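You operate a simulated robot arm through the tools that you are given. There is no shell and no other tool.

Carry out the task below with a simulated two-armed robot. There is one attempt and no reset: what you move stays moved.

TASK
Get the island cooling again, set to +3, and clear the alarm.
Fine: open the service door, cool switch on, cold dial to +3, wait till the display shows +5 or less, then press reset; the red lamp ends dark, the door closed; the ice well lever stays.

Only the result counts: the job must be done as asked and must still hold three seconds after the hand-in. Knocking over, shifting, dropping, spilling or breaking anything else fails it.

THE ROBOT
Two 7-joint arms with fingered hands on one trunk that stands fixed in place. Base frame: the origin is at the foot of the trunk, x ahead of it, y to its left, z up. Readings come in mm, degrees, newtons and seconds.
The left shoulder is at [70, 139, 783], the right one opposite. With the tool pointing down near the work surface each hand reaches from about 440 to 840 mm from the base axis, measured 20 degrees to its own side. Payload 3.9 kg a hand.
The TCP of each hand is the grasp point between the finger pads, 29 mm short of the fingertips. In the tool frame z runs along the fingers and y along their closing line. The gripper opens to 100 mm; its body begins 34 mm behind the TCP. The gripper is a hand of 5 fingers: y runs from the thumb to the fingers, the wrist lies at [-15, -105, -177] in the tool frame, and closing takes about 1.5 s.
Orientation is that of the tool frame in the base frame, as a unit quaternion [w, x, y, z]. With the fingers straight down and the wrist toward the robot, the tool's x, y and z point along [0, 1, 0], [1, 0, 0] and [0, 0, -1] of the base frame.

THE INTERFACE
- The arms move only by the tool send_rows. It takes "left_rows", "right_rows" or both (then of equal length, played together; a hand with none holds still); each is a list of rows, each an object (a shift or turn left out is 0, a gripper value left out holds the last) with "claw": the gripper command, from -1 (shut) to 1 (fully open), values between in proportion; "offset": the shift along the base's x, y, z in mm, a list of three; "delta_rot": the turn, a rotation vector about the base's x, y, z in degrees, a list of three. In form: [{"claw": claw, "offset": [tx, ty, tz], "delta_rot": [wx, wy, wz]}, ...]. A call has 1 to 20 rows; each row is the pose to reach, as a shift and turn from the pose commanded when the call began. Each row takes 0.2 s and may step no farther than 50 mm and 8.6 degrees from the row before; otherwise, or with a gripper value out of range, the whole call is refused. A pose out of reach is approached as far as the arm can. The call stops where the force on the tool passes 80 N (or 10 N more than at its start, if that is more) or the arm is blocked; 0.2 s more then pass. Each finger travels about 153 mm/s and halts on what it meets, pressing with about 26 N; the grip force reading is that of the motor and also rises with nothing between the fingers. The clock runs only during rows and for 0.2 s after the last one: add rows that repeat a pose to give the fingers time. The reply holds the time, the measured pose of the TCP, the force on the tool along the base axes, the opening and the grip force, in the units named above and with some noise, with the torque about the TCP (base axes, N m) and any sound that the robot's microphone picked up.
- Cameras (640 x 400 px; columns grow to the right, rows downward): "scene" is now at [133.7, 14.3, 1094.5]; the picture's right is [0.17, -0.98, 0.00], its down [-0.64, -0.11, -0.76] and it looks along [0.75, 0.13, -0.65] (base axes); focal length 359 px, centre (320, 200). "left" rides on the left gripper at [-66, -86, -121] in its tool frame; the picture's right is [-0.76, -0.31, 0.58], its down [0.59, -0.70, 0.40] and it looks along [0.28, 0.64, 0.71] (tool axes); focal length 247 px, centre (320, 200). "right" rides on the right gripper at [66, -86, -121] in its tool frame; the picture's right is [-0.76, 0.31, -0.58], its down [-0.59, -0.70, 0.40] and it looks along [-0.28, 0.64, 0.71] (tool axes); focal length 247 px, centre (320, 200).
- grab_frame(camera): a new picture of that camera. The clock stands still meanwhile.
- slide_trunk(by): slides the trunk up (or, below 0, down) by that many mm; the arms and the scene camera ride with it, the base frame stays. It gives what a move gives, with no picture.
- preshape(shape, hand): the hand has 5 fingers and takes this shape, open, in about a second: jaw (thumb against the fingers, like two jaws); tri (thumb and two fingers); tip (a fingertip pinch); poke (one finger out to press); point (the index stretched); flat (the hand flat); cup (the hand cupped); fist (a fist). The gripper value then closes the fingers along that shape, each until it touches; the sizes above hold for jaw. It gives what a move gives, with no picture.
- turn_head(pan, tilt): turns the head with the scene camera to pan (to the left, within 86 degrees either way) and tilt (down, from -29 to 69), counted from straight ahead of the robot. It gives what a move gives.
- pixel_to_xyz(camera, pixels): for up to 12 pixels [column, row] of the newest picture of that camera ("zoom" is the newest enlarged one), the place [x, y, z] in the base frame of the surface seen there, good to about 2 mm. The clock stands still meanwhile.
- inspect(camera, box): a new picture of the part [left, top, right, bottom] of that camera's present view, enlarged. The clock stands still meanwhile.
- hand_in(): hands the job in; it is judged then, once.

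Unless the task says otherwise, let go and move clear before handing in.

The tools are called after "Call:" by a JSON object that holds its "fn" and its "kwargs". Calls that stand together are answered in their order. send_rows: Moves the arms, as the interface text tells. Its arguments: {"type":"object","properties":{"left_rows":{"type":"array","items":{"type":"object","properties":{"claw":{"type":"number"},"offset":{"type":"array","items":{"type":"number"}},"delta_rot":{"type":"array","items":{"type":"number"}}}}},"right_rows":{"type":"array","items":{"type":"object","properties":{"claw":{"type":"number"},"offset":{"type":"array","items":{"type":"number"}},"delta_rot":{"type":"array","items":{"type":"number"}}}}}},"required":[]} The other tools are called the same way: slide_trunk (by) moves the trunk up or down; preshape (shape, hand) gives the hand a shape; turn_head (pan, tilt) turns the head that bears the scene camera; grab_frame (camera) takes a picture; pixel_to_xyz (camera, pixels) gives the place of the surface under pixels of a picture; inspect (camera, box) takes an enlarged picture of a part of a camera's view; hand_in () hands the job in.

At the start:

```text
t: 0.0
left_ee_pos: [553.9, 227.1, 794.3]
left_tool_rot: [0.0, 0.707, 0.708, 0.0]
left_contact_force: [0.0, -0.5, 0.3]
left_torque: [-0.01, -0.01, -0.01]
left_gripper_width: 99.5
left_grip_force: 0.1
left_shape: jaw
right_ee_pos: [585.0, -183.3, 742.5]
right_tool_rot: [0.0, 0.707, 0.707, 0.0]
right_contact_force: [0.3, 0.1, 0.3]
right_torque: [0.02, 0.01, -0.01]
right_gripper_width: 99.8
right_grip_force: 0.1
right_shape: jaw
trunk travel left (down, up): [-425.0, 415.0]
head pan, tilt (commanded): [10.0, 40.3]
```

scene: 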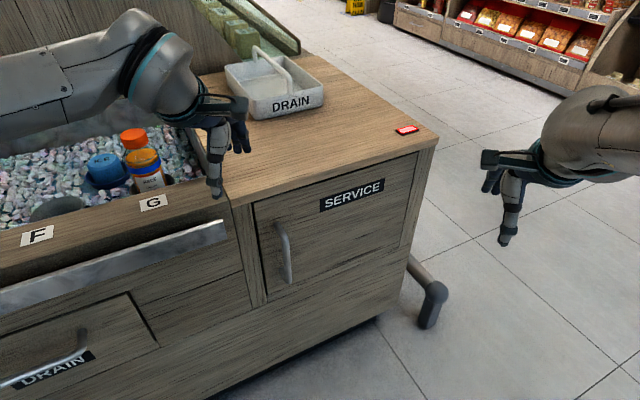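
right: 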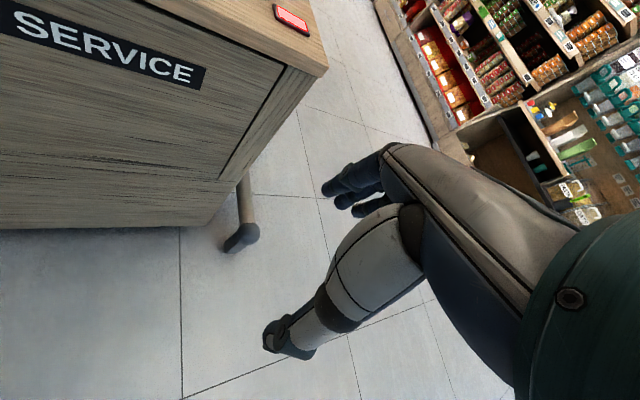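
left: 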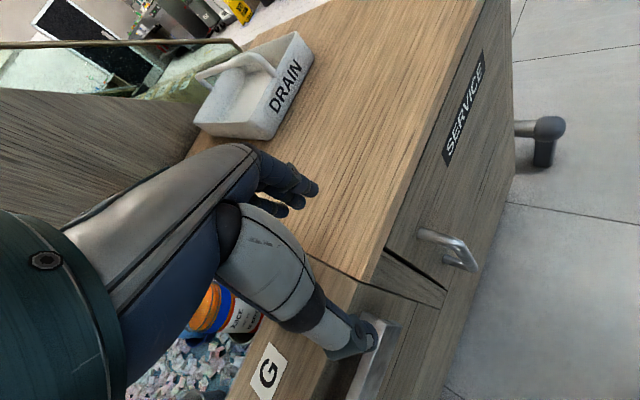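

The scene shows the SERVICE door with a vertical handle near pixel (285,255) and a red lamp at (407,130). I'll measure the door, handle and edges first.

Call:
{"fn": "inspect", "kwargs": {"camera": "scene", "box": [220, 100, 460, 320]}}

Call:
{"fn": "pixel_to_xyz", "kwargs": {"camera": "scene", "pixels": [[277, 226], [286, 250], [289, 280], [252, 206], [416, 152], [268, 302], [398, 246], [350, 195], [407, 130], [330, 240], [437, 138], [375, 320]]}}

```text
1.82 times, centred on (340, 210) of scene
```

zoom: 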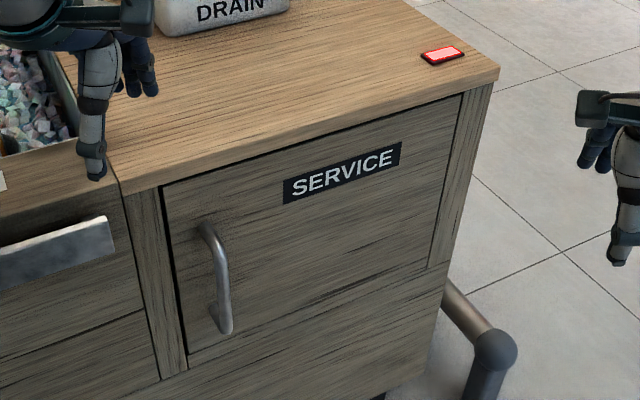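

```text
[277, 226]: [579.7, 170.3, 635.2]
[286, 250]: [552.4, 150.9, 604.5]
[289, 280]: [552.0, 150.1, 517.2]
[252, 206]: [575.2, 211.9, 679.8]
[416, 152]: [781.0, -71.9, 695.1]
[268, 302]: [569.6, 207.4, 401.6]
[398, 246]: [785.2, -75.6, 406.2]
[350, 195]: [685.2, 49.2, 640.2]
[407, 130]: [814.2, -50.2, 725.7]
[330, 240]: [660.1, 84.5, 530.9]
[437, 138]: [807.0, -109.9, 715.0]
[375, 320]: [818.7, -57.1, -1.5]
```

The door plane runs from about (575,212) to (783,-73), z 405–690, with the handle bar about 50 mm in front of it, on the left. I'll take finer points on the handle and door edges, and a closer view.

Call:
{"fn": "inspect", "kwargs": {"camera": "scene", "box": [250, 200, 330, 250]}}

Call:
{"fn": "pixel_to_xyz", "kwargs": {"camera": "scene", "pixels": [[275, 225], [281, 228], [285, 235], [287, 245], [288, 255], [289, 265], [290, 275], [289, 282], [284, 281], [256, 208], [266, 296], [411, 156]]}}

Call:
{"fn": "inspect", "kwargs": {"camera": "scene", "box": [250, 205, 346, 300]}}

```text
8.00 times, centred on (290, 225) of scene
```

zoom: 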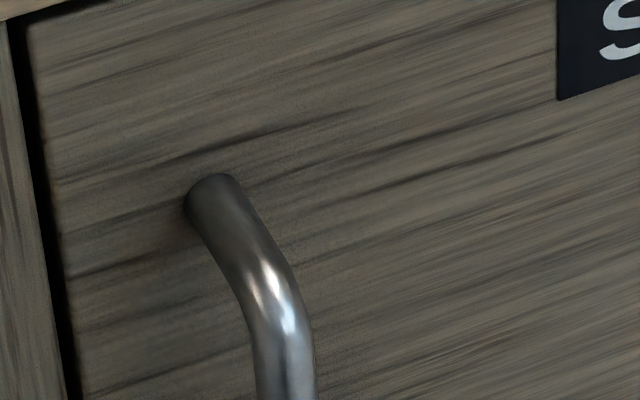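

```text
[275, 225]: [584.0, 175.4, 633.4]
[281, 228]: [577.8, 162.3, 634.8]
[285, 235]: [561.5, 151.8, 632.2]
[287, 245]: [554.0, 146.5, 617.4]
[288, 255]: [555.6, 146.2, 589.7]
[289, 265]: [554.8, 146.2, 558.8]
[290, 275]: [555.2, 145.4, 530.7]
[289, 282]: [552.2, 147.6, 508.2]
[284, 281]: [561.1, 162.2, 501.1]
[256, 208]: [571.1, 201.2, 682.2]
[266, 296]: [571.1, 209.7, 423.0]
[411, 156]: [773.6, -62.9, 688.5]
```

```text
4.21 times, centred on (298, 252) of scene
```

zoom: 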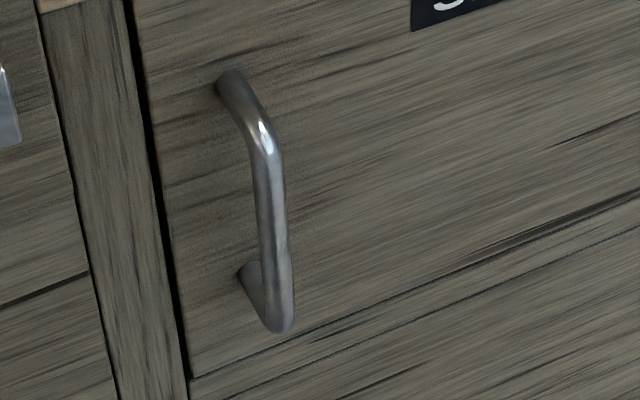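

The bar is centred near (557,152), z 515–620, about 40 mm off the door. Before moving I'll look closely at the hands to see how the fingers lie.

Call:
{"fn": "inspect", "kwargs": {"camera": "scene", "box": [100, 0, 300, 210]}}

Call:
{"fn": "inspect", "kwargs": {"camera": "scene", "box": [460, 70, 640, 260]}}

Call:
{"fn": "turn_head", "kwargs": {"pan": 35, "tilt": 45}}

Call:
{"fn": "grab_frame", "kwargs": {"camera": "scene"}}

```text
1.90 times, centred on (200, 105) of scene
```

zoom: 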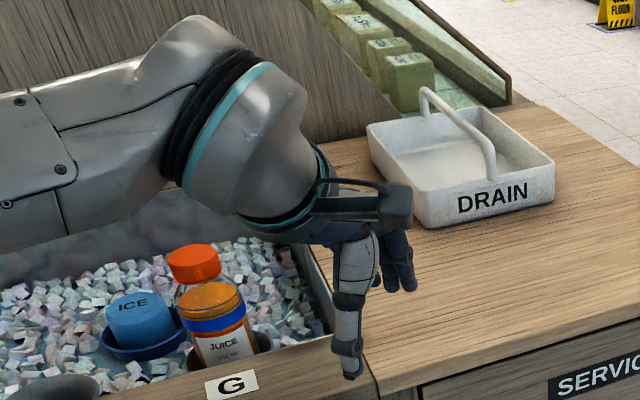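

```text
2.11 times, centred on (550, 165) of scene
```

zoom: 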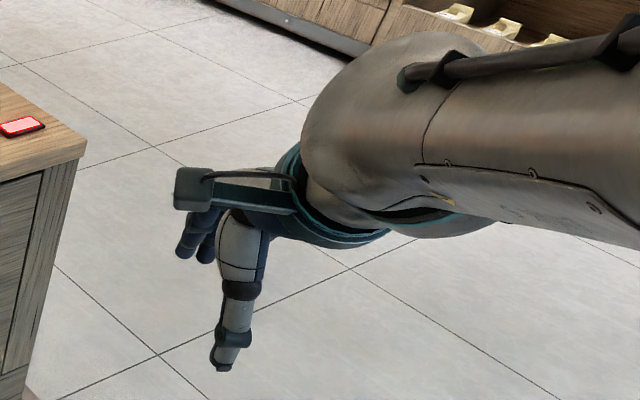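

```text
t: 0.9
left_ee_pos: [556.4, 225.7, 795.3]
left_tool_rot: [0.0, 0.706, 0.708, 0.001]
left_contact_force: [-0.3, 0.8, -0.4]
left_torque: [0.01, 0.01, 0.0]
left_gripper_width: 99.7
left_grip_force: 0.1
left_shape: jaw
right_ee_pos: [585.2, -182.2, 742.2]
right_tool_rot: [0.001, 0.707, 0.707, 0.001]
right_contact_force: [0.0, -0.2, -0.7]
right_torque: [-0.02, -0.03, -0.04]
right_gripper_width: 99.7
right_grip_force: 0.1
right_shape: jaw
trunk travel left (down, up): [-425.0, 415.0]
head pan, tilt (commanded): [35.0, 45.0]
```

```text
taken
```

scene: 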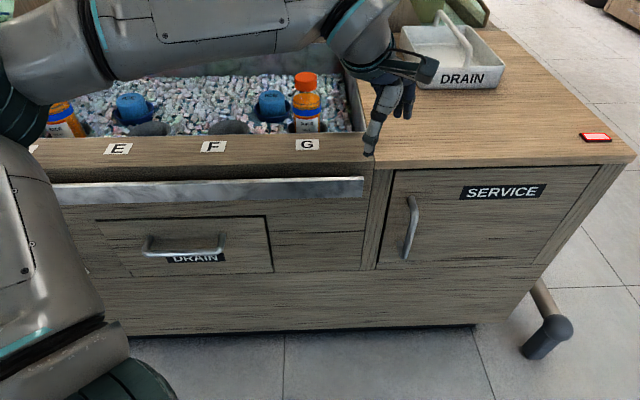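

The left hand hangs over the counter edge near G, with juice bottles and ice cups in the well to its left. I'll measure those and the counter before retracting the arm.

Call:
{"fn": "pixel_to_xyz", "kwargs": {"camera": "scene", "pixels": [[305, 80], [305, 105], [270, 105], [60, 112], [368, 155], [250, 35], [100, 30], [345, 140], [185, 245], [200, 190], [375, 165], [410, 205]]}}

Call:
{"fn": "inspect", "kwargs": {"camera": "scene", "box": [340, 140, 640, 330]}}

```text
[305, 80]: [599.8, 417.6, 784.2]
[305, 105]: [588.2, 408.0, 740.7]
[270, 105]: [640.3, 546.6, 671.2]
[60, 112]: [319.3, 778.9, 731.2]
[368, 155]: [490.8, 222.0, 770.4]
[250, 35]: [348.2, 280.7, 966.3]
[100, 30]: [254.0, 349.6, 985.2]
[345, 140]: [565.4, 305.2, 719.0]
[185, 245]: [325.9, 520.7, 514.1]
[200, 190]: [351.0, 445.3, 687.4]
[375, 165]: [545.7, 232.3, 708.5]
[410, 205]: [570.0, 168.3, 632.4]
```

```text
2.11 times, centred on (490, 235) of scene
```

zoom: 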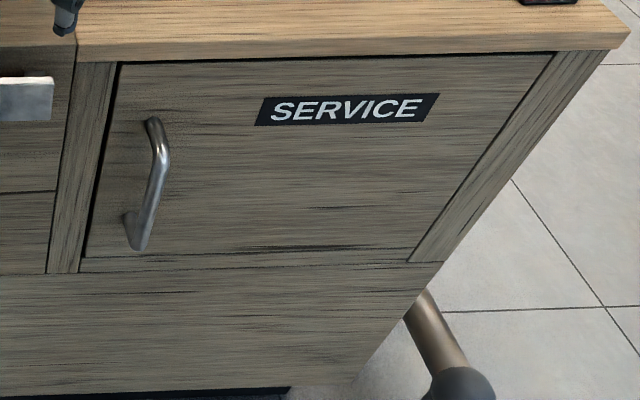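

Space in front of the door is clear (bottles at (600,418) are far from the planned motion). I'll begin turning the right hand, in free space, toward a grasp with fingers pointing into the door and closing line horizontal.

Call:
{"fn": "send_rows", "kwargs": {"right_rows": [{"claw": 1, "offset": [-4, 3, -5], "delta_rot": [-2.806, -5.613, 5.613]}, {"claw": 1, "offset": [-8, 6, -10], "delta_rot": [-5.612, -11.226, 11.226]}, {"claw": 1, "offset": [-12, 9, -15], "delta_rot": [-8.418, -16.839, 16.839]}, {"claw": 1, "offset": [-16, 12, -20], "delta_rot": [-11.224, -22.452, 22.452]}, {"claw": 1, "offset": [-20, 15, -25], "delta_rot": [-14.03, -28.065, 28.065]}, {"claw": 1, "offset": [-24, 18, -30], "delta_rot": [-16.836, -33.678, 33.678]}, {"claw": 1, "offset": [-28, 21, -35], "delta_rot": [-19.642, -39.291, 39.291]}, {"claw": 1, "offset": [-32, 24, -40], "delta_rot": [-22.448, -44.904, 44.904]}, {"claw": 1, "offset": [-36, 27, -45], "delta_rot": [-25.254, -50.517, 50.517]}]}}

Call:
{"fn": "turn_head", "kwargs": {"pan": 5, "tilt": 45}}

Call:
{"fn": "grab_frame", "kwargs": {"camera": "scene"}}

```text
t: 2.9
left_ee_pos: [554.4, 225.6, 796.7]
left_tool_rot: [0.0, 0.707, 0.708, -0.001]
left_contact_force: [0.1, 0.3, 1.0]
left_torque: [-0.02, 0.0, 0.01]
left_gripper_width: 100.0
left_grip_force: 0.0
left_shape: jaw
right_ee_pos: [548.4, -156.5, 697.7]
right_tool_rot: [0.434, 0.269, 0.847, 0.146]
right_contact_force: [-0.3, -0.1, 0.6]
right_torque: [-0.01, 0.0, -0.03]
right_gripper_width: 100.0
right_grip_force: 0.0
right_shape: jaw
trunk travel left (down, up): [-425.0, 415.0]
head pan, tilt (commanded): [35.0, 45.0]
```

```text
t: 3.8
left_ee_pos: [554.3, 226.9, 794.9]
left_tool_rot: [0.0, 0.707, 0.708, 0.0]
left_contact_force: [0.1, -0.2, 0.5]
left_torque: [-0.01, 0.02, -0.02]
left_gripper_width: 99.5
left_grip_force: 0.0
left_shape: jaw
right_ee_pos: [548.6, -155.2, 697.8]
right_tool_rot: [0.434, 0.269, 0.848, 0.145]
right_contact_force: [-0.8, 0.3, 0.2]
right_torque: [-0.02, 0.01, -0.03]
right_gripper_width: 100.2
right_grip_force: 0.1
right_shape: jaw
trunk travel left (down, up): [-425.0, 415.0]
head pan, tilt (commanded): [5.0, 45.0]
```

```text
taken
```

scene: 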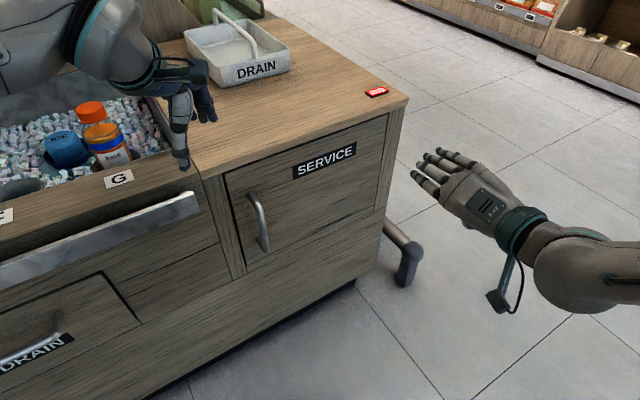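

The right hand turns as expected, fingers now pointing forward-left near (440,175). I'll finish the turn and move toward the handle's front.

Call:
{"fn": "send_rows", "kwargs": {"right_rows": [{"claw": 1, "offset": [-8, 12, -12], "delta_rot": [-2.806, -5.613, 5.613]}, {"claw": 1, "offset": [-16, 24, -24], "delta_rot": [-5.612, -11.226, 11.226]}, {"claw": 1, "offset": [-24, 36, -36], "delta_rot": [-8.418, -16.839, 16.839]}, {"claw": 1, "offset": [-32, 48, -48], "delta_rot": [-11.224, -22.452, 22.452]}, {"claw": 1, "offset": [-40, 60, -60], "delta_rot": [-14.03, -28.065, 28.065]}, {"claw": 1, "offset": [-48, 72, -72], "delta_rot": [-16.836, -33.678, 33.678]}, {"claw": 1, "offset": [-56, 84, -84], "delta_rot": [-19.642, -39.291, 39.291]}, {"claw": 1, "offset": [-64, 96, -96], "delta_rot": [-22.448, -44.904, 44.904]}, {"claw": 1, "offset": [-64, 96, -96], "delta_rot": [-22.448, -44.904, 44.904]}]}}

Call:
{"fn": "grab_frame", "kwargs": {"camera": "scene"}}

Call:
{"fn": "grab_frame", "kwargs": {"camera": "right"}}

```text
t: 5.8
left_ee_pos: [554.8, 227.1, 795.0]
left_tool_rot: [0.0, 0.706, 0.708, 0.0]
left_contact_force: [0.3, 0.1, 0.5]
left_torque: [-0.02, -0.03, -0.02]
left_gripper_width: 99.8
left_grip_force: 0.1
left_shape: jaw
right_ee_pos: [482.8, -59.7, 598.6]
right_tool_rot: [0.671, -0.224, 0.67, 0.224]
right_contact_force: [0.2, 0.0, 0.5]
right_torque: [0.05, -0.01, 0.0]
right_gripper_width: 99.8
right_grip_force: 0.0
right_shape: jaw
trunk travel left (down, up): [-425.0, 415.0]
head pan, tilt (commanded): [5.0, 45.0]
```

```text
taken
```

scene: 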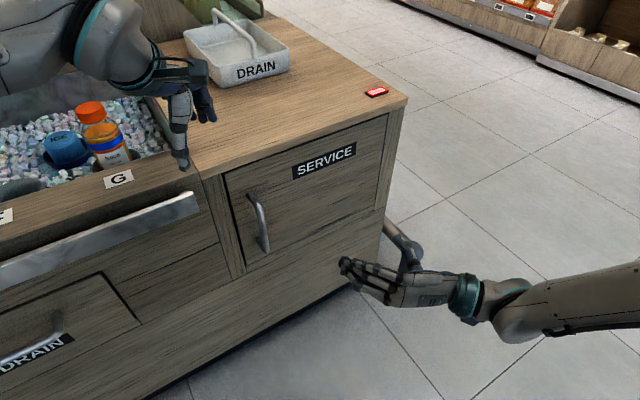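

```text
taken
```

right: 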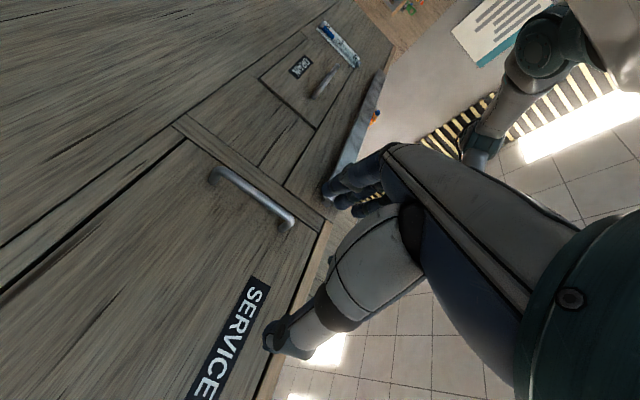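

The hand is now oriented exactly (fingers along [0.8,0.6,0]), and its camera sees the handle at (250,195). I'll move to a standoff 100 mm in front of the bar.

Call:
{"fn": "send_rows", "kwargs": {"right_rows": [{"claw": 1, "offset": [-1, 38, -8]}, {"claw": 1, "offset": [-3, 76, -16]}, {"claw": 1, "offset": [-4, 114, -24]}, {"claw": 1, "offset": [-5, 151, -32]}, {"claw": 1, "offset": [-5, 151, -32]}]}}

Call:
{"fn": "grab_frame", "kwargs": {"camera": "scene"}}

Call:
{"fn": "grab_frame", "kwargs": {"camera": "right"}}

```text
t: 7.0
left_ee_pos: [554.8, 226.1, 795.0]
left_tool_rot: [-0.001, 0.707, 0.707, 0.0]
left_contact_force: [-0.7, 0.0, 0.8]
left_torque: [-0.01, -0.02, -0.03]
left_gripper_width: 99.9
left_grip_force: 0.0
left_shape: jaw
right_ee_pos: [477.1, 90.6, 568.9]
right_tool_rot: [0.671, -0.223, 0.671, 0.224]
right_contact_force: [0.9, 0.2, -0.1]
right_torque: [0.03, -0.01, 0.01]
right_gripper_width: 99.8
right_grip_force: 0.0
right_shape: jaw
trunk travel left (down, up): [-425.0, 415.0]
head pan, tilt (commanded): [5.0, 45.0]
```

```text
taken
```

scene: 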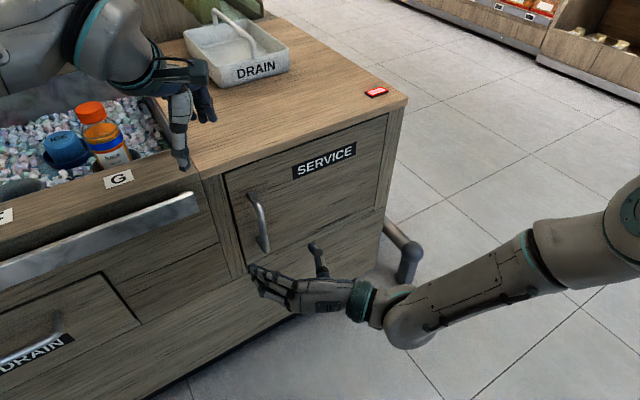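

```text
taken
```

right: 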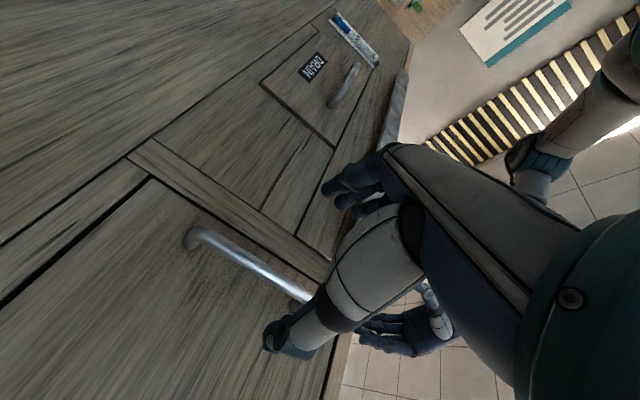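

The fingers straddle the bar (hand at (280,280) in scene, bar between fingers and thumb in the wrist view). I'll advance to 4 mm short of bar centre.

Call:
{"fn": "send_rows", "kwargs": {"right_rows": [{"claw": 1, "offset": [16, 12, 0]}, {"claw": 1, "offset": [32, 24, 0]}, {"claw": 1, "offset": [48, 37, 0]}, {"claw": 1, "offset": [60, 46, 0]}, {"claw": 1, "offset": [70, 54, 0]}, {"claw": 1, "offset": [77, 59, 0]}, {"claw": 1, "offset": [77, 59, 0]}]}}

Call:
{"fn": "grab_frame", "kwargs": {"camera": "right"}}

Call:
{"fn": "inspect", "kwargs": {"camera": "scene", "box": [200, 160, 400, 320]}}

```text
t: 8.6
left_ee_pos: [555.8, 226.0, 795.7]
left_tool_rot: [0.001, 0.707, 0.708, 0.0]
left_contact_force: [-0.7, -0.3, 0.0]
left_torque: [-0.01, -0.03, -0.02]
left_gripper_width: 99.7
left_grip_force: 0.1
left_shape: jaw
right_ee_pos: [555.3, 150.9, 569.4]
right_tool_rot: [0.67, -0.223, 0.671, 0.224]
right_contact_force: [-0.1, 1.0, -0.2]
right_torque: [-0.01, -0.01, 0.0]
right_gripper_width: 100.0
right_grip_force: 0.0
right_shape: jaw
trunk travel left (down, up): [-425.0, 415.0]
head pan, tilt (commanded): [5.0, 45.0]
```

```text
taken
```

right: 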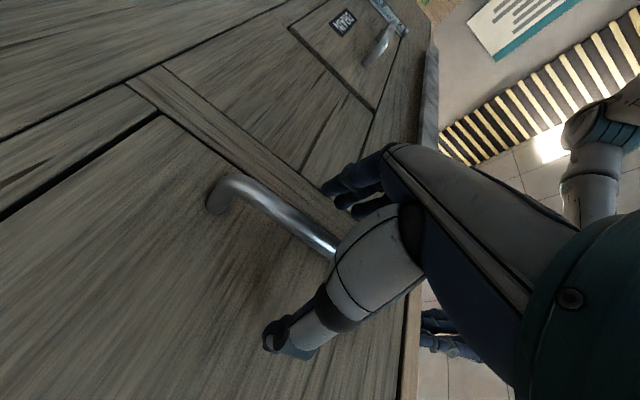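

```text
2.50 times, centred on (300, 240) of scene
```

zoom: 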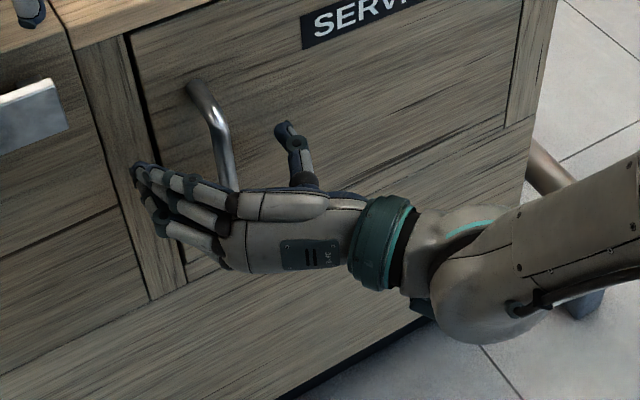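

The bar lies between fingers and thumb, near the palm. I'll close the hand on it.

Call:
{"fn": "send_rows", "kwargs": {"right_rows": [{"claw": 0.5}, {"claw": 0}, {"claw": -0.5}, {"claw": -1}, {"claw": -1}, {"claw": -1}, {"claw": -1}, {"claw": -1}, {"claw": -1}]}}

Call:
{"fn": "inspect", "kwargs": {"camera": "scene", "box": [200, 160, 400, 320]}}

Call:
{"fn": "grab_frame", "kwargs": {"camera": "right"}}

```text
t: 10.6
left_ee_pos: [554.7, 226.6, 794.8]
left_tool_rot: [-0.001, 0.707, 0.708, 0.0]
left_contact_force: [-0.3, 0.4, 0.4]
left_torque: [-0.08, -0.01, 0.0]
left_gripper_width: 99.8
left_grip_force: 0.0
left_shape: jaw
right_ee_pos: [553.9, 151.7, 568.1]
right_tool_rot: [0.671, -0.224, 0.67, 0.224]
right_contact_force: [1.5, 1.8, 1.6]
right_torque: [-0.08, -0.13, 0.05]
right_gripper_width: 0.0
right_grip_force: 26.0
right_shape: jaw
trunk travel left (down, up): [-425.0, 415.0]
head pan, tilt (commanded): [5.0, 45.0]
```

```text
2.50 times, centred on (300, 240) of scene
```

zoom: 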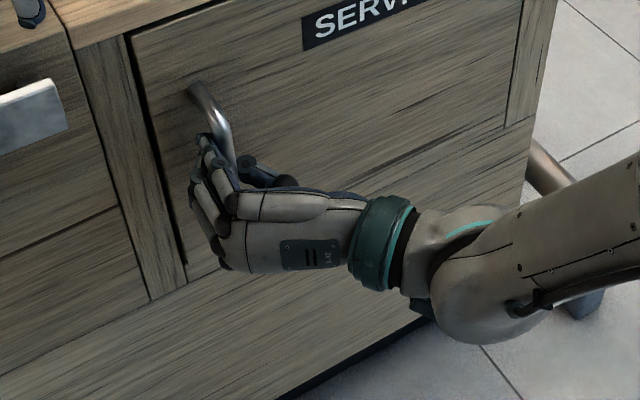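

```text
taken
```

right: 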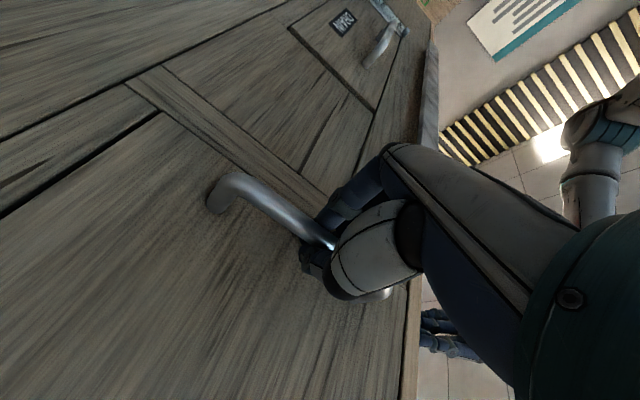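

The fingers have wrapped behind the bar. I'll pull along the hinge arc, turning the hand with the door, to about 10 degrees first.

Call:
{"fn": "send_rows", "kwargs": {"right_rows": [{"claw": -1, "offset": [-9.5, -10.1, 0], "delta_rot": [0, 0, 2.5]}, {"claw": -1, "offset": [-18.6, -20.7, 0], "delta_rot": [0, 0, 5]}, {"claw": -1, "offset": [-27.2, -31.7, 0], "delta_rot": [0, 0, 7.5]}, {"claw": -1, "offset": [-35.3, -43, 0], "delta_rot": [0, 0, 10]}, {"claw": -1, "offset": [-35.3, -43, 0], "delta_rot": [0, 0, 10]}]}}

Call:
{"fn": "inspect", "kwargs": {"camera": "scene", "box": [180, 120, 460, 330]}}

```text
t: 11.8
left_ee_pos: [553.6, 227.1, 795.9]
left_tool_rot: [0.0, 0.706, 0.708, -0.001]
left_contact_force: [-0.4, -0.3, -0.9]
left_torque: [-0.01, -0.01, 0.01]
left_gripper_width: 99.9
left_grip_force: 0.1
left_shape: jaw
right_ee_pos: [522.1, 108.1, 569.8]
right_tool_rot: [0.648, -0.281, 0.649, 0.282]
right_contact_force: [-1.2, 0.7, 4.4]
right_torque: [-0.05, -0.12, 0.05]
right_gripper_width: 0.0
right_grip_force: 26.2
right_shape: jaw
trunk travel left (down, up): [-425.0, 415.0]
head pan, tilt (commanded): [5.0, 45.0]
```

```text
1.90 times, centred on (320, 225) of scene
```

zoom: 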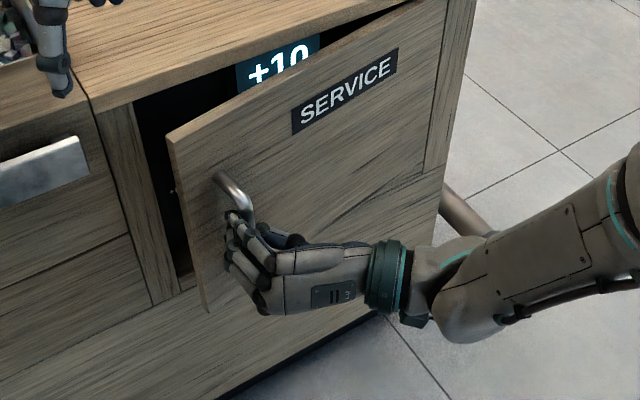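

The door swings freely on its right-hand hinge, and a display showing +10 is visible inside at (280,62) of the zoom. I'll keep pulling along the arc to about 50 degrees.

Call:
{"fn": "send_rows", "kwargs": {"right_rows": [{"claw": -1, "offset": [-14.7, -23.4, 0], "delta_rot": [0, 0, 5]}, {"claw": -1, "offset": [-27.3, -47.9, 0], "delta_rot": [0, 0, 10]}, {"claw": -1, "offset": [-37.7, -73.4, 0], "delta_rot": [0, 0, 15]}, {"claw": -1, "offset": [-45.9, -99.8, 0], "delta_rot": [0, 0, 20]}, {"claw": -1, "offset": [-51.7, -126.7, 0], "delta_rot": [0, 0, 25]}, {"claw": -1, "offset": [-55.2, -154.1, 0], "delta_rot": [0, 0, 30]}, {"claw": -1, "offset": [-56.2, -181.7, 0], "delta_rot": [0, 0, 35]}, {"claw": -1, "offset": [-54.9, -209.2, 0], "delta_rot": [0, 0, 40]}, {"claw": -1, "offset": [-54.9, -209.2, 0], "delta_rot": [0, 0, 40]}]}}

Call:
{"fn": "grab_frame", "kwargs": {"camera": "scene"}}

```text
t: 13.8
left_ee_pos: [554.1, 227.0, 795.5]
left_tool_rot: [0.001, 0.707, 0.708, 0.001]
left_contact_force: [-0.1, 0.6, -0.8]
left_torque: [0.01, 0.03, 0.03]
left_gripper_width: 99.6
left_grip_force: 0.1
left_shape: jaw
right_ee_pos: [471.2, -51.5, 569.9]
right_tool_rot: [0.546, -0.445, 0.551, 0.447]
right_contact_force: [-17.5, 1.1, -5.7]
right_torque: [0.01, -0.35, 0.13]
right_gripper_width: 0.1
right_grip_force: 26.5
right_shape: jaw
right hand out of reach, approached as far as the arm can: row 7, 8, 9
trunk travel left (down, up): [-425.0, 415.0]
head pan, tilt (commanded): [5.0, 45.0]
```

```text
taken
```

scene: 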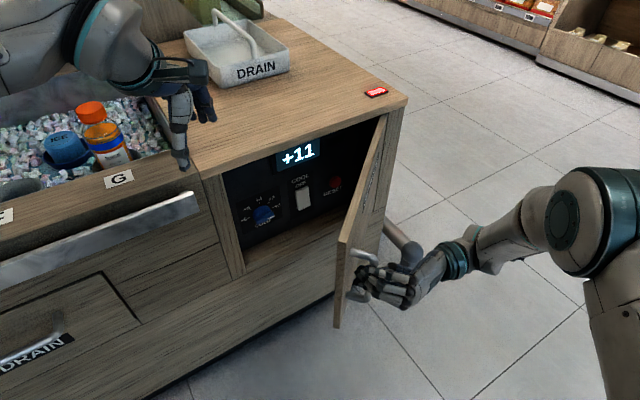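

The door is open about 42 degrees, and the panel shows a COLD dial, COOL switch, RESET button and a +11 display. The right wrist has reached a limit. I'll inspect the panel and measure it.

Call:
{"fn": "inspect", "kwargs": {"camera": "scene", "box": [215, 125, 385, 280]}}

Call:
{"fn": "pixel_to_xyz", "kwargs": {"camera": "scene", "pixels": [[263, 213], [302, 195], [335, 183], [298, 153], [240, 235], [350, 200], [245, 180], [290, 220], [384, 118], [335, 325], [340, 240], [320, 210]]}}

```text
2.58 times, centred on (300, 202) of scene
```

zoom: 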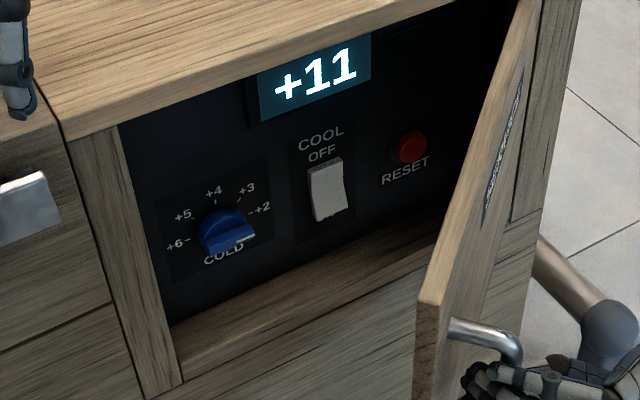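

```text
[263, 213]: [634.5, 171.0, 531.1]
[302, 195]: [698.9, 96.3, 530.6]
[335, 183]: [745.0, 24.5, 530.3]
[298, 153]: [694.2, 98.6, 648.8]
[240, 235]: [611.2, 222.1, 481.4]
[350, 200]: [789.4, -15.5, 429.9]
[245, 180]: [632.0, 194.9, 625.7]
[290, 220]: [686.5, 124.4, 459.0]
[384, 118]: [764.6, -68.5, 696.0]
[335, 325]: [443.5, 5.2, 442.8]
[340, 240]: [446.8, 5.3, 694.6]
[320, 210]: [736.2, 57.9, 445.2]
```

Panel plane lies about 45 mm behind the door plane, with dial at (634,171,531), switch (699,96,531), reset (745,24,530). I'll zoom in on the dial and switch to see their state.

Call:
{"fn": "inspect", "kwargs": {"camera": "scene", "box": [230, 185, 320, 241]}}

Call:
{"fn": "inspect", "kwargs": {"camera": "scene", "box": [280, 160, 360, 220]}}

```text
7.11 times, centred on (275, 213) of scene
```

zoom: 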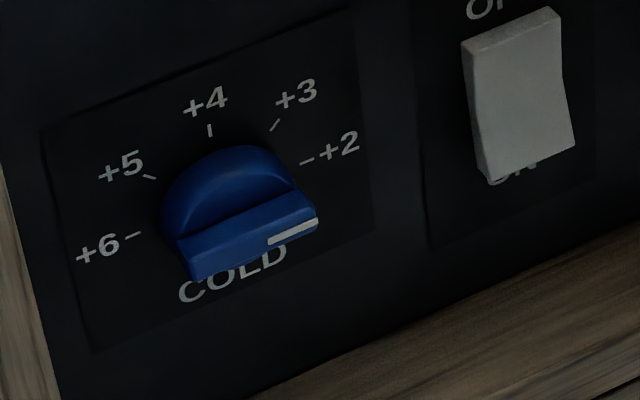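

```text
6.67 times, centred on (320, 190) of scene
```

zoom: 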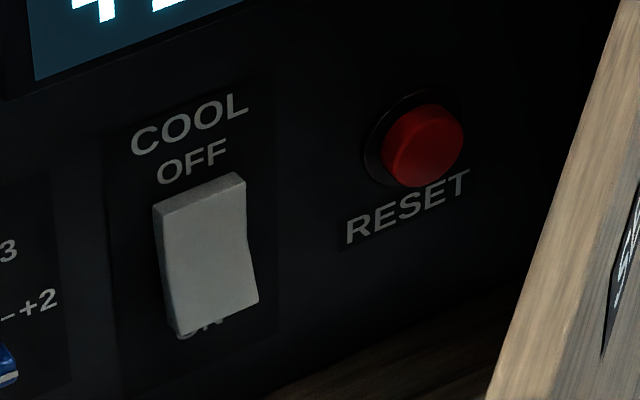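

The dial's white pointer is at +2, the rocker is pressed at OFF (top), and ON is at the bottom. I'll let go of the handle, back the right hand out and move it clear of the door's swing.

Call:
{"fn": "send_rows", "kwargs": {"right_rows": [{"claw": -0.5}, {"claw": 0}, {"claw": 0.5}, {"claw": 1}, {"claw": 1}, {"claw": 1}, {"claw": 1}, {"claw": 1, "offset": [-5, -25, 0]}, {"claw": 1, "offset": [-10, -50, 0]}, {"claw": 1, "offset": [-15, -75, 0]}, {"claw": 1, "offset": [-20, -95, 0]}]}}

Call:
{"fn": "grab_frame", "kwargs": {"camera": "scene"}}

```text
t: 16.2
left_ee_pos: [554.1, 226.8, 795.3]
left_tool_rot: [0.0, 0.707, 0.707, 0.0]
left_contact_force: [0.0, -0.2, 0.8]
left_torque: [-0.01, 0.01, -0.02]
left_gripper_width: 100.2
left_grip_force: 0.1
left_shape: jaw
right_ee_pos: [471.5, -50.8, 569.8]
right_tool_rot: [0.547, -0.443, 0.551, 0.447]
right_contact_force: [0.2, 0.5, -0.6]
right_torque: [-0.01, 0.0, 0.02]
right_gripper_width: 99.7
right_grip_force: 0.1
right_shape: jaw
right hand out of reach, approached as far as the arm can: row 8, 9, 10, 11
trunk travel left (down, up): [-425.0, 415.0]
head pan, tilt (commanded): [5.0, 45.0]
```

```text
taken
```

scene: 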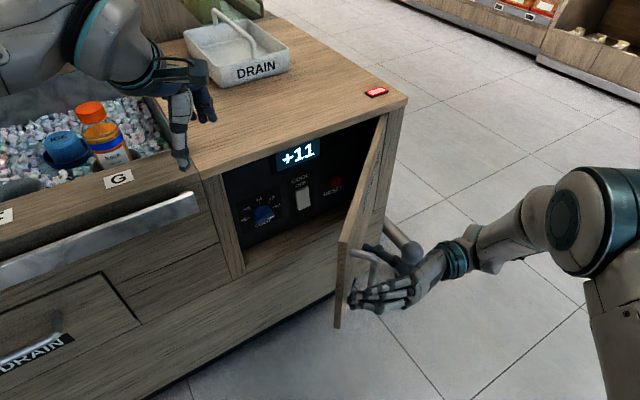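

The hand opened and released the bar (at (360,270)), but the last commanded yaw was beyond reach so it stayed put. I'll turn back into reach while retreating to the right and toward the robot.

Call:
{"fn": "send_rows", "kwargs": {"right_rows": [{"claw": 1, "offset": [25, 135, 0], "delta_rot": [0, 0, -8.5]}]}}

```text
refused: row 1 steps farther than a row can; nothing moved
```

Steps are limited to 50 mm, so I'll walk the command back toward the actual pose first, then retreat.

Call:
{"fn": "send_rows", "kwargs": {"right_rows": [{"claw": 1, "offset": [9, 46, 0], "delta_rot": [0, 0, 0]}, {"claw": 1, "offset": [17, 92, 0], "delta_rot": [0, 0, 0]}, {"claw": 1, "offset": [25, 130, 0], "delta_rot": [0, 0, -8.5]}, {"claw": 1, "offset": [23, 115, 0], "delta_rot": [0, 0, -12]}, {"claw": 1, "offset": [19, 95, 0], "delta_rot": [0, 0, -12]}, {"claw": 1, "offset": [15, 75, 0], "delta_rot": [0, 0, -12]}, {"claw": 1, "offset": [5, 50, 0], "delta_rot": [0, 0, -16]}, {"claw": 1, "offset": [-15, 20, 0], "delta_rot": [0, 0, -24]}, {"claw": 1, "offset": [-40, -10, 0], "delta_rot": [0, 0, -32]}, {"claw": 1, "offset": [-60, -35, 0], "delta_rot": [0, 0, -40]}, {"claw": 1, "offset": [-60, -35, 0], "delta_rot": [0, 0, -40]}]}}

Call:
{"fn": "grab_frame", "kwargs": {"camera": "scene"}}

```text
t: 18.6
left_ee_pos: [555.7, 227.2, 795.4]
left_tool_rot: [-0.001, 0.707, 0.708, 0.0]
left_contact_force: [-0.3, 0.4, 0.3]
left_torque: [-0.03, -0.01, 0.02]
left_gripper_width: 99.9
left_grip_force: 0.0
left_shape: jaw
right_ee_pos: [413.9, -85.2, 569.3]
right_tool_rot: [0.668, -0.227, 0.669, 0.232]
right_contact_force: [-0.2, -0.1, -0.2]
right_torque: [0.0, 0.0, -0.01]
right_gripper_width: 99.9
right_grip_force: 0.1
right_shape: jaw
trunk travel left (down, up): [-425.0, 415.0]
head pan, tilt (commanded): [5.0, 45.0]
```

```text
taken
```

scene: 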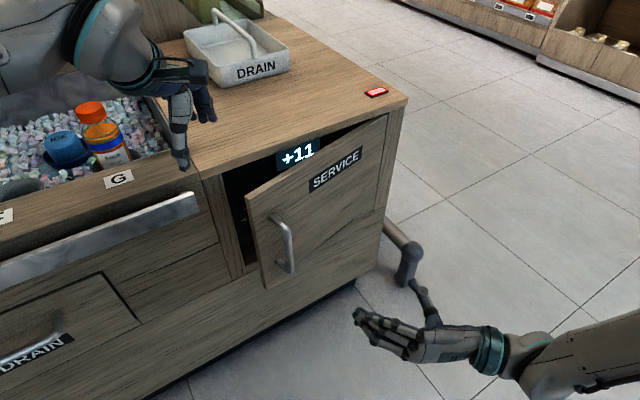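

The retreat nudged the door back to a small angle (free edge at (258,240)); the commanded pose evidently resets to the actual one. I'll locate the handle and door edge again and regrip.

Call:
{"fn": "pixel_to_xyz", "kwargs": {"camera": "scene", "pixels": [[275, 217], [283, 222], [288, 235], [289, 245], [290, 255], [289, 265], [282, 270], [250, 200], [265, 285], [384, 120], [335, 175], [300, 200]]}}

Call:
{"fn": "inspect", "kwargs": {"camera": "scene", "box": [230, 180, 330, 300]}}

```text
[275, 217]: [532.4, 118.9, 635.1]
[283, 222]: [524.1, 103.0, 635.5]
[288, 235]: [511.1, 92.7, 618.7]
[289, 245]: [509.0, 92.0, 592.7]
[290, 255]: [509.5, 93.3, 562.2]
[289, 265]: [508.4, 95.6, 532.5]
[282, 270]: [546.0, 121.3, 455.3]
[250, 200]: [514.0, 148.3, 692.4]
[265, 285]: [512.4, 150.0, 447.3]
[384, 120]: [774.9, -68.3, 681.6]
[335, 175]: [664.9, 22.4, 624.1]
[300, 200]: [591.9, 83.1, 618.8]
```

```text
3.33 times, centred on (280, 240) of scene
```

zoom: 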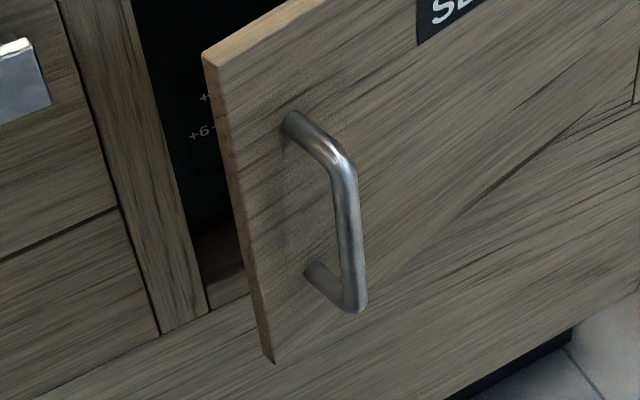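

The bar now stands at about (513,98) with the door near 13 degrees. I'll regrip it with the hand turned 12.7 degrees to match.

Call:
{"fn": "send_rows", "kwargs": {"right_rows": [{"claw": 1, "offset": [10, 38, 0], "delta_rot": [0, 0, 4]}, {"claw": 1, "offset": [25, 76, 0], "delta_rot": [0, 0, 8]}, {"claw": 1, "offset": [41, 115, 0], "delta_rot": [0, 0, 12.7]}, {"claw": 1, "offset": [55, 131, 0], "delta_rot": [0, 0, 12.7]}, {"claw": 1, "offset": [69, 148, 0], "delta_rot": [0, 0, 12.7]}, {"claw": 1, "offset": [83, 164, 0], "delta_rot": [0, 0, 12.7]}, {"claw": 1, "offset": [97, 181, 0], "delta_rot": [0, 0, 12.7]}, {"claw": 0.5, "offset": [97, 181, 0], "delta_rot": [0, 0, 12.7]}, {"claw": 0, "offset": [97, 181, 0], "delta_rot": [0, 0, 12.7]}, {"claw": -0.5, "offset": [97, 181, 0], "delta_rot": [0, 0, 12.7]}, {"claw": -1, "offset": [97, 181, 0], "delta_rot": [0, 0, 12.7]}, {"claw": -1, "offset": [97, 181, 0], "delta_rot": [0, 0, 12.7]}, {"claw": -1, "offset": [97, 181, 0], "delta_rot": [0, 0, 12.7]}, {"claw": -1, "offset": [97, 181, 0], "delta_rot": [0, 0, 12.7]}]}}

Call:
{"fn": "grab_frame", "kwargs": {"camera": "scene"}}

```text
t: 21.6
left_ee_pos: [554.7, 227.0, 795.6]
left_tool_rot: [0.0, 0.706, 0.708, -0.001]
left_contact_force: [0.3, 0.1, -0.1]
left_torque: [-0.03, -0.02, -0.02]
left_gripper_width: 99.9
left_grip_force: 0.1
left_shape: jaw
right_ee_pos: [513.4, 95.3, 572.5]
right_tool_rot: [0.638, -0.301, 0.639, 0.306]
right_contact_force: [-1.9, 0.8, 0.8]
right_torque: [-0.06, -0.2, -0.01]
right_gripper_width: 0.2
right_grip_force: 26.2
right_shape: jaw
trunk travel left (down, up): [-425.0, 415.0]
head pan, tilt (commanded): [5.0, 45.0]
```

```text
taken
```

scene: 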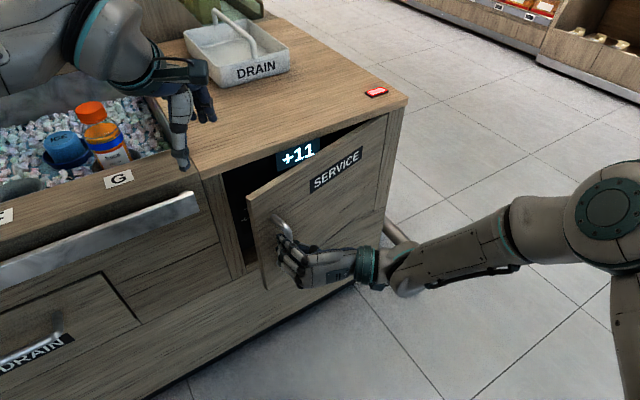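

The bar is hooked again. I'll pull to about 40 degrees with turning, then a bit further without turning the hand.

Call:
{"fn": "send_rows", "kwargs": {"right_rows": [{"claw": -1, "offset": [-13.6, -24, 0], "delta_rot": [0, 0, 5]}, {"claw": -1, "offset": [-25, -49.2, 0], "delta_rot": [0, 0, 10]}, {"claw": -1, "offset": [-34.1, -75.2, 0], "delta_rot": [0, 0, 15]}, {"claw": -1, "offset": [-41, -102, 0], "delta_rot": [0, 0, 19]}, {"claw": -1, "offset": [-45.5, -129.2, 0], "delta_rot": [0, 0, 23]}, {"claw": -1, "offset": [-47.1, -145.7, 0], "delta_rot": [0, 0, 25]}, {"claw": -1, "offset": [-47.8, -173.3, 0], "delta_rot": [0, 0, 25]}, {"claw": -1, "offset": [-46.1, -200.9, 0], "delta_rot": [0, 0, 25]}, {"claw": -1, "offset": [-46.1, -200.9, 0], "delta_rot": [0, 0, 25]}]}}

Call:
{"fn": "grab_frame", "kwargs": {"camera": "scene"}}

```text
t: 23.6
left_ee_pos: [555.1, 226.0, 797.1]
left_tool_rot: [0.0, 0.706, 0.708, 0.0]
left_contact_force: [-0.6, 0.0, 0.4]
left_torque: [0.0, 0.0, -0.02]
left_gripper_width: 99.7
left_grip_force: 0.0
left_shape: jaw
right_ee_pos: [466.9, -69.1, 570.7]
right_tool_rot: [0.555, -0.433, 0.561, 0.436]
right_contact_force: [3.7, 0.0, 3.7]
right_torque: [0.01, -0.11, 0.03]
right_gripper_width: 0.0
right_grip_force: 26.0
right_shape: jaw
right hand out of reach, approached as far as the arm can: row 7, 8, 9
trunk travel left (down, up): [-425.0, 415.0]
head pan, tilt (commanded): [5.0, 45.0]
```

```text
taken
```

scene: 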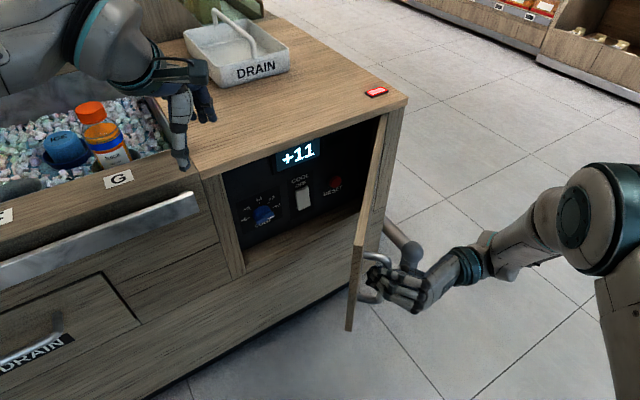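

The door stands near 48 degrees with the right hand at its limit. I'll open the hand and slide away from the bar to the right while turning back.

Call:
{"fn": "send_rows", "kwargs": {"right_rows": [{"claw": 0}, {"claw": 1}, {"claw": 1}, {"claw": 1}, {"claw": 1}, {"claw": 1}, {"claw": 1, "offset": [-1, -12, 0], "delta_rot": [0, 0, -4]}, {"claw": 1, "offset": [-3, -26, 0], "delta_rot": [0, 0, -8]}, {"claw": 1, "offset": [-5, -40, 0], "delta_rot": [0, 0, -13]}, {"claw": 1, "offset": [-8, -56, 0], "delta_rot": [0, 0, -18]}, {"claw": 1, "offset": [-14, -75, 0], "delta_rot": [0, 0, -24]}, {"claw": 1, "offset": [-24, -95, 0], "delta_rot": [0, 0, -30]}]}}

Call:
{"fn": "grab_frame", "kwargs": {"camera": "scene"}}

```text
t: 26.2
left_ee_pos: [553.4, 226.7, 795.9]
left_tool_rot: [0.0, 0.706, 0.708, 0.0]
left_contact_force: [-0.5, 0.1, -0.5]
left_torque: [0.03, 0.0, -0.02]
left_gripper_width: 99.8
left_grip_force: 0.0
left_shape: jaw
right_ee_pos: [442.7, -165.2, 572.5]
right_tool_rot: [0.651, -0.272, 0.653, 0.277]
right_contact_force: [-0.6, -0.1, 0.1]
right_torque: [-0.03, 0.01, -0.01]
right_gripper_width: 100.1
right_grip_force: 0.1
right_shape: jaw
trunk travel left (down, up): [-425.0, 415.0]
head pan, tilt (commanded): [5.0, 45.0]
```

```text
taken
```

scene: 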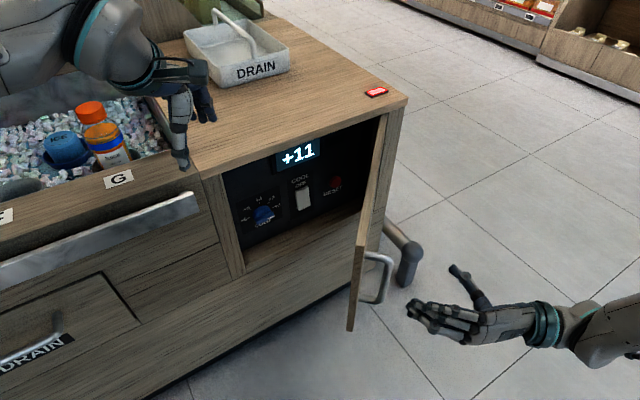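

The door holds at about 48 degrees with the handle free. I'll withdraw the right hand well out of the swing and bring the left hand back off the counter and down inside the opening, shaped for poking.

Call:
{"fn": "send_rows", "kwargs": {"right_rows": [{"claw": 1, "offset": [-25, -35, 0]}, {"claw": 1, "offset": [-50, -70, 0]}, {"claw": 1, "offset": [-75, -105, 0]}, {"claw": 1, "offset": [-100, -140, 0]}, {"claw": 1, "offset": [-113, -165, 0]}], "left_rows": [{"claw": 1, "offset": [-20, -25, 0]}, {"claw": 1, "offset": [-40, -50, 0]}, {"claw": 1, "offset": [-60, -80, 0]}, {"claw": 1, "offset": [-78, -105, 0]}, {"claw": 1, "offset": [-86, -117, 0]}]}}

Call:
{"fn": "preshape", "kwargs": {"hand": "left", "shape": "poke"}}

Call:
{"fn": "grab_frame", "kwargs": {"camera": "scene"}}

Call:
{"fn": "grab_frame", "kwargs": {"camera": "left"}}

```text
t: 27.4
left_ee_pos: [467.7, 107.5, 795.7]
left_tool_rot: [0.0, 0.707, 0.707, 0.001]
left_contact_force: [-0.2, 0.2, -0.1]
left_torque: [0.0, 0.03, -0.02]
left_gripper_width: 99.9
left_grip_force: 0.0
left_shape: jaw
right_ee_pos: [349.7, -235.2, 546.7]
right_tool_rot: [0.651, -0.273, 0.652, 0.277]
right_contact_force: [0.5, -1.0, 0.0]
right_torque: [-0.01, 0.01, 0.04]
right_gripper_width: 99.9
right_grip_force: 0.0
right_shape: jaw
right hand out of reach, approached as far as the arm can: row 3, 4, 5
trunk travel left (down, up): [-425.0, 415.0]
head pan, tilt (commanded): [5.0, 45.0]
```

```text
t: 28.3
left_ee_pos: [469.5, 109.3, 793.7]
left_tool_rot: [0.0, 0.707, 0.707, 0.0]
left_contact_force: [0.3, -0.2, 0.4]
left_torque: [-0.02, 0.01, 0.04]
left_gripper_width: 0.0
left_grip_force: 0.0
left_shape: poke
right_ee_pos: [349.9, -233.9, 547.3]
right_tool_rot: [0.65, -0.273, 0.653, 0.277]
right_contact_force: [0.3, 0.4, -0.2]
right_torque: [-0.01, -0.01, -0.02]
right_gripper_width: 100.1
right_grip_force: 0.1
right_shape: jaw
trunk travel left (down, up): [-425.0, 415.0]
head pan, tilt (commanded): [5.0, 45.0]
```

```text
taken
```

scene: 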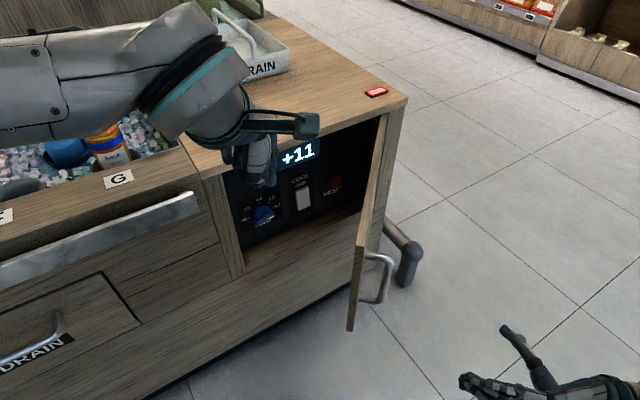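

```text
taken
```

left: 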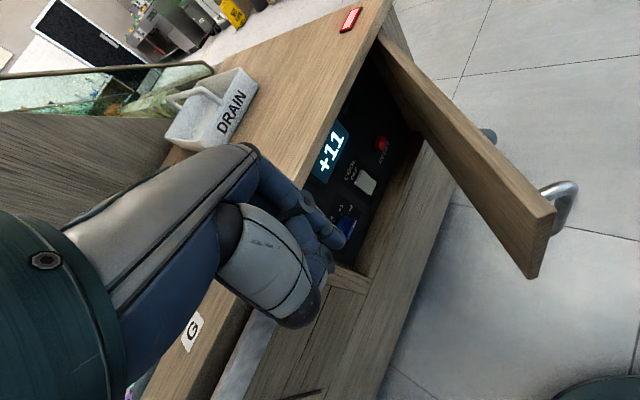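

The left hand is now in poke shape; its index tip shows near (340,240) in its own camera. I'll measure the fingertip position to know its offset from the TCP.

Call:
{"fn": "inspect", "kwargs": {"camera": "left", "box": [220, 140, 420, 340]}}

Call:
{"fn": "pixel_to_xyz", "kwargs": {"camera": "left", "pixels": [[335, 235], [341, 240], [345, 244], [330, 228], [320, 218], [325, 265], [300, 325], [327, 290], [305, 200], [330, 250]]}}

Call:
{"fn": "inspect", "kwargs": {"camera": "scene", "box": [200, 100, 340, 220]}}

```text
2.00 times, centred on (320, 240) of left
```

zoom: 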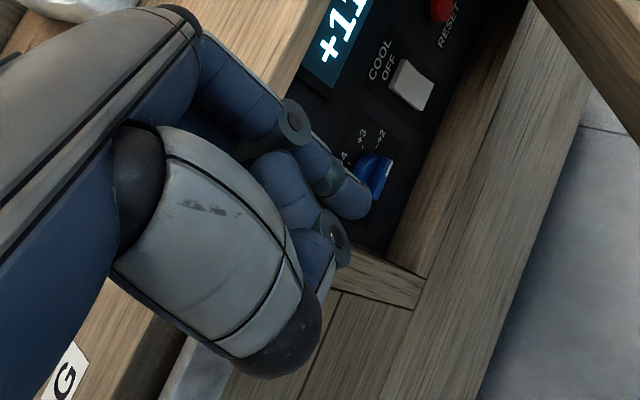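

```text
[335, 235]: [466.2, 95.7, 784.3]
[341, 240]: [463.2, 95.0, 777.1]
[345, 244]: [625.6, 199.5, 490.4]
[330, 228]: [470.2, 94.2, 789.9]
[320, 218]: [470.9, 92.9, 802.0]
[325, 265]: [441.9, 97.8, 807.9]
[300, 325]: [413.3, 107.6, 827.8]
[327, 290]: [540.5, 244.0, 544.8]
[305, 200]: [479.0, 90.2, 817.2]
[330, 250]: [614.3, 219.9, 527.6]
```

```text
3.33 times, centred on (270, 160) of scene
```

zoom: 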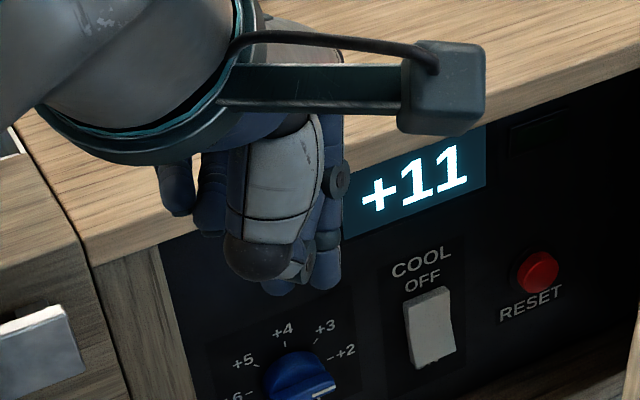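

The index tip sits at roughly tool (-7,-6,+27). I'll lower the left hand inside the door's swing, keeping its camera bracket above the door top.

Call:
{"fn": "send_rows", "kwargs": {"left_rows": [{"offset": [0, 0, -35]}, {"offset": [0, 0, -70]}, {"offset": [0, 0, -105]}, {"offset": [0, 0, -140]}, {"offset": [0, 0, -164]}, {"offset": [0, 0, -164]}]}}

Call:
{"fn": "grab_frame", "kwargs": {"camera": "scene"}}

Call:
{"fn": "grab_frame", "kwargs": {"camera": "left"}}

```text
t: 29.7
left_ee_pos: [470.7, 109.3, 631.4]
left_tool_rot: [0.0, 0.707, 0.707, 0.0]
left_contact_force: [0.0, 0.4, -0.7]
left_torque: [-0.01, -0.02, -0.01]
left_gripper_width: 0.0
left_grip_force: 0.0
left_shape: poke
right_ee_pos: [350.3, -234.5, 546.6]
right_tool_rot: [0.65, -0.273, 0.653, 0.278]
right_contact_force: [-0.1, -0.5, 0.1]
right_torque: [0.0, -0.01, 0.0]
right_gripper_width: 100.0
right_grip_force: 0.1
right_shape: jaw
trunk travel left (down, up): [-425.0, 415.0]
head pan, tilt (commanded): [5.0, 45.0]
```

```text
taken
```

scene: 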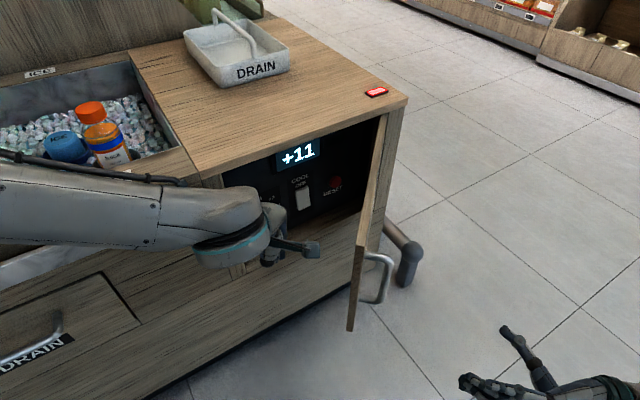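

```text
taken
```

left: 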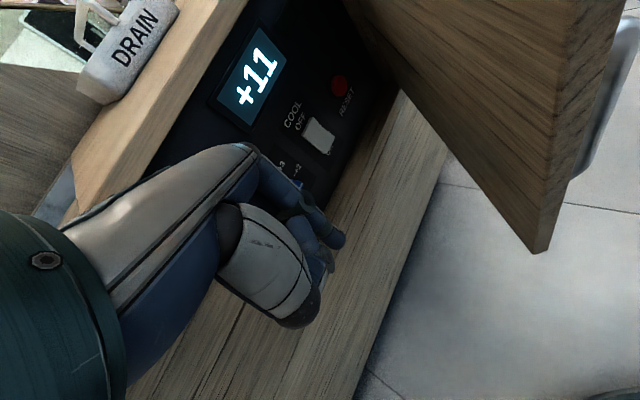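

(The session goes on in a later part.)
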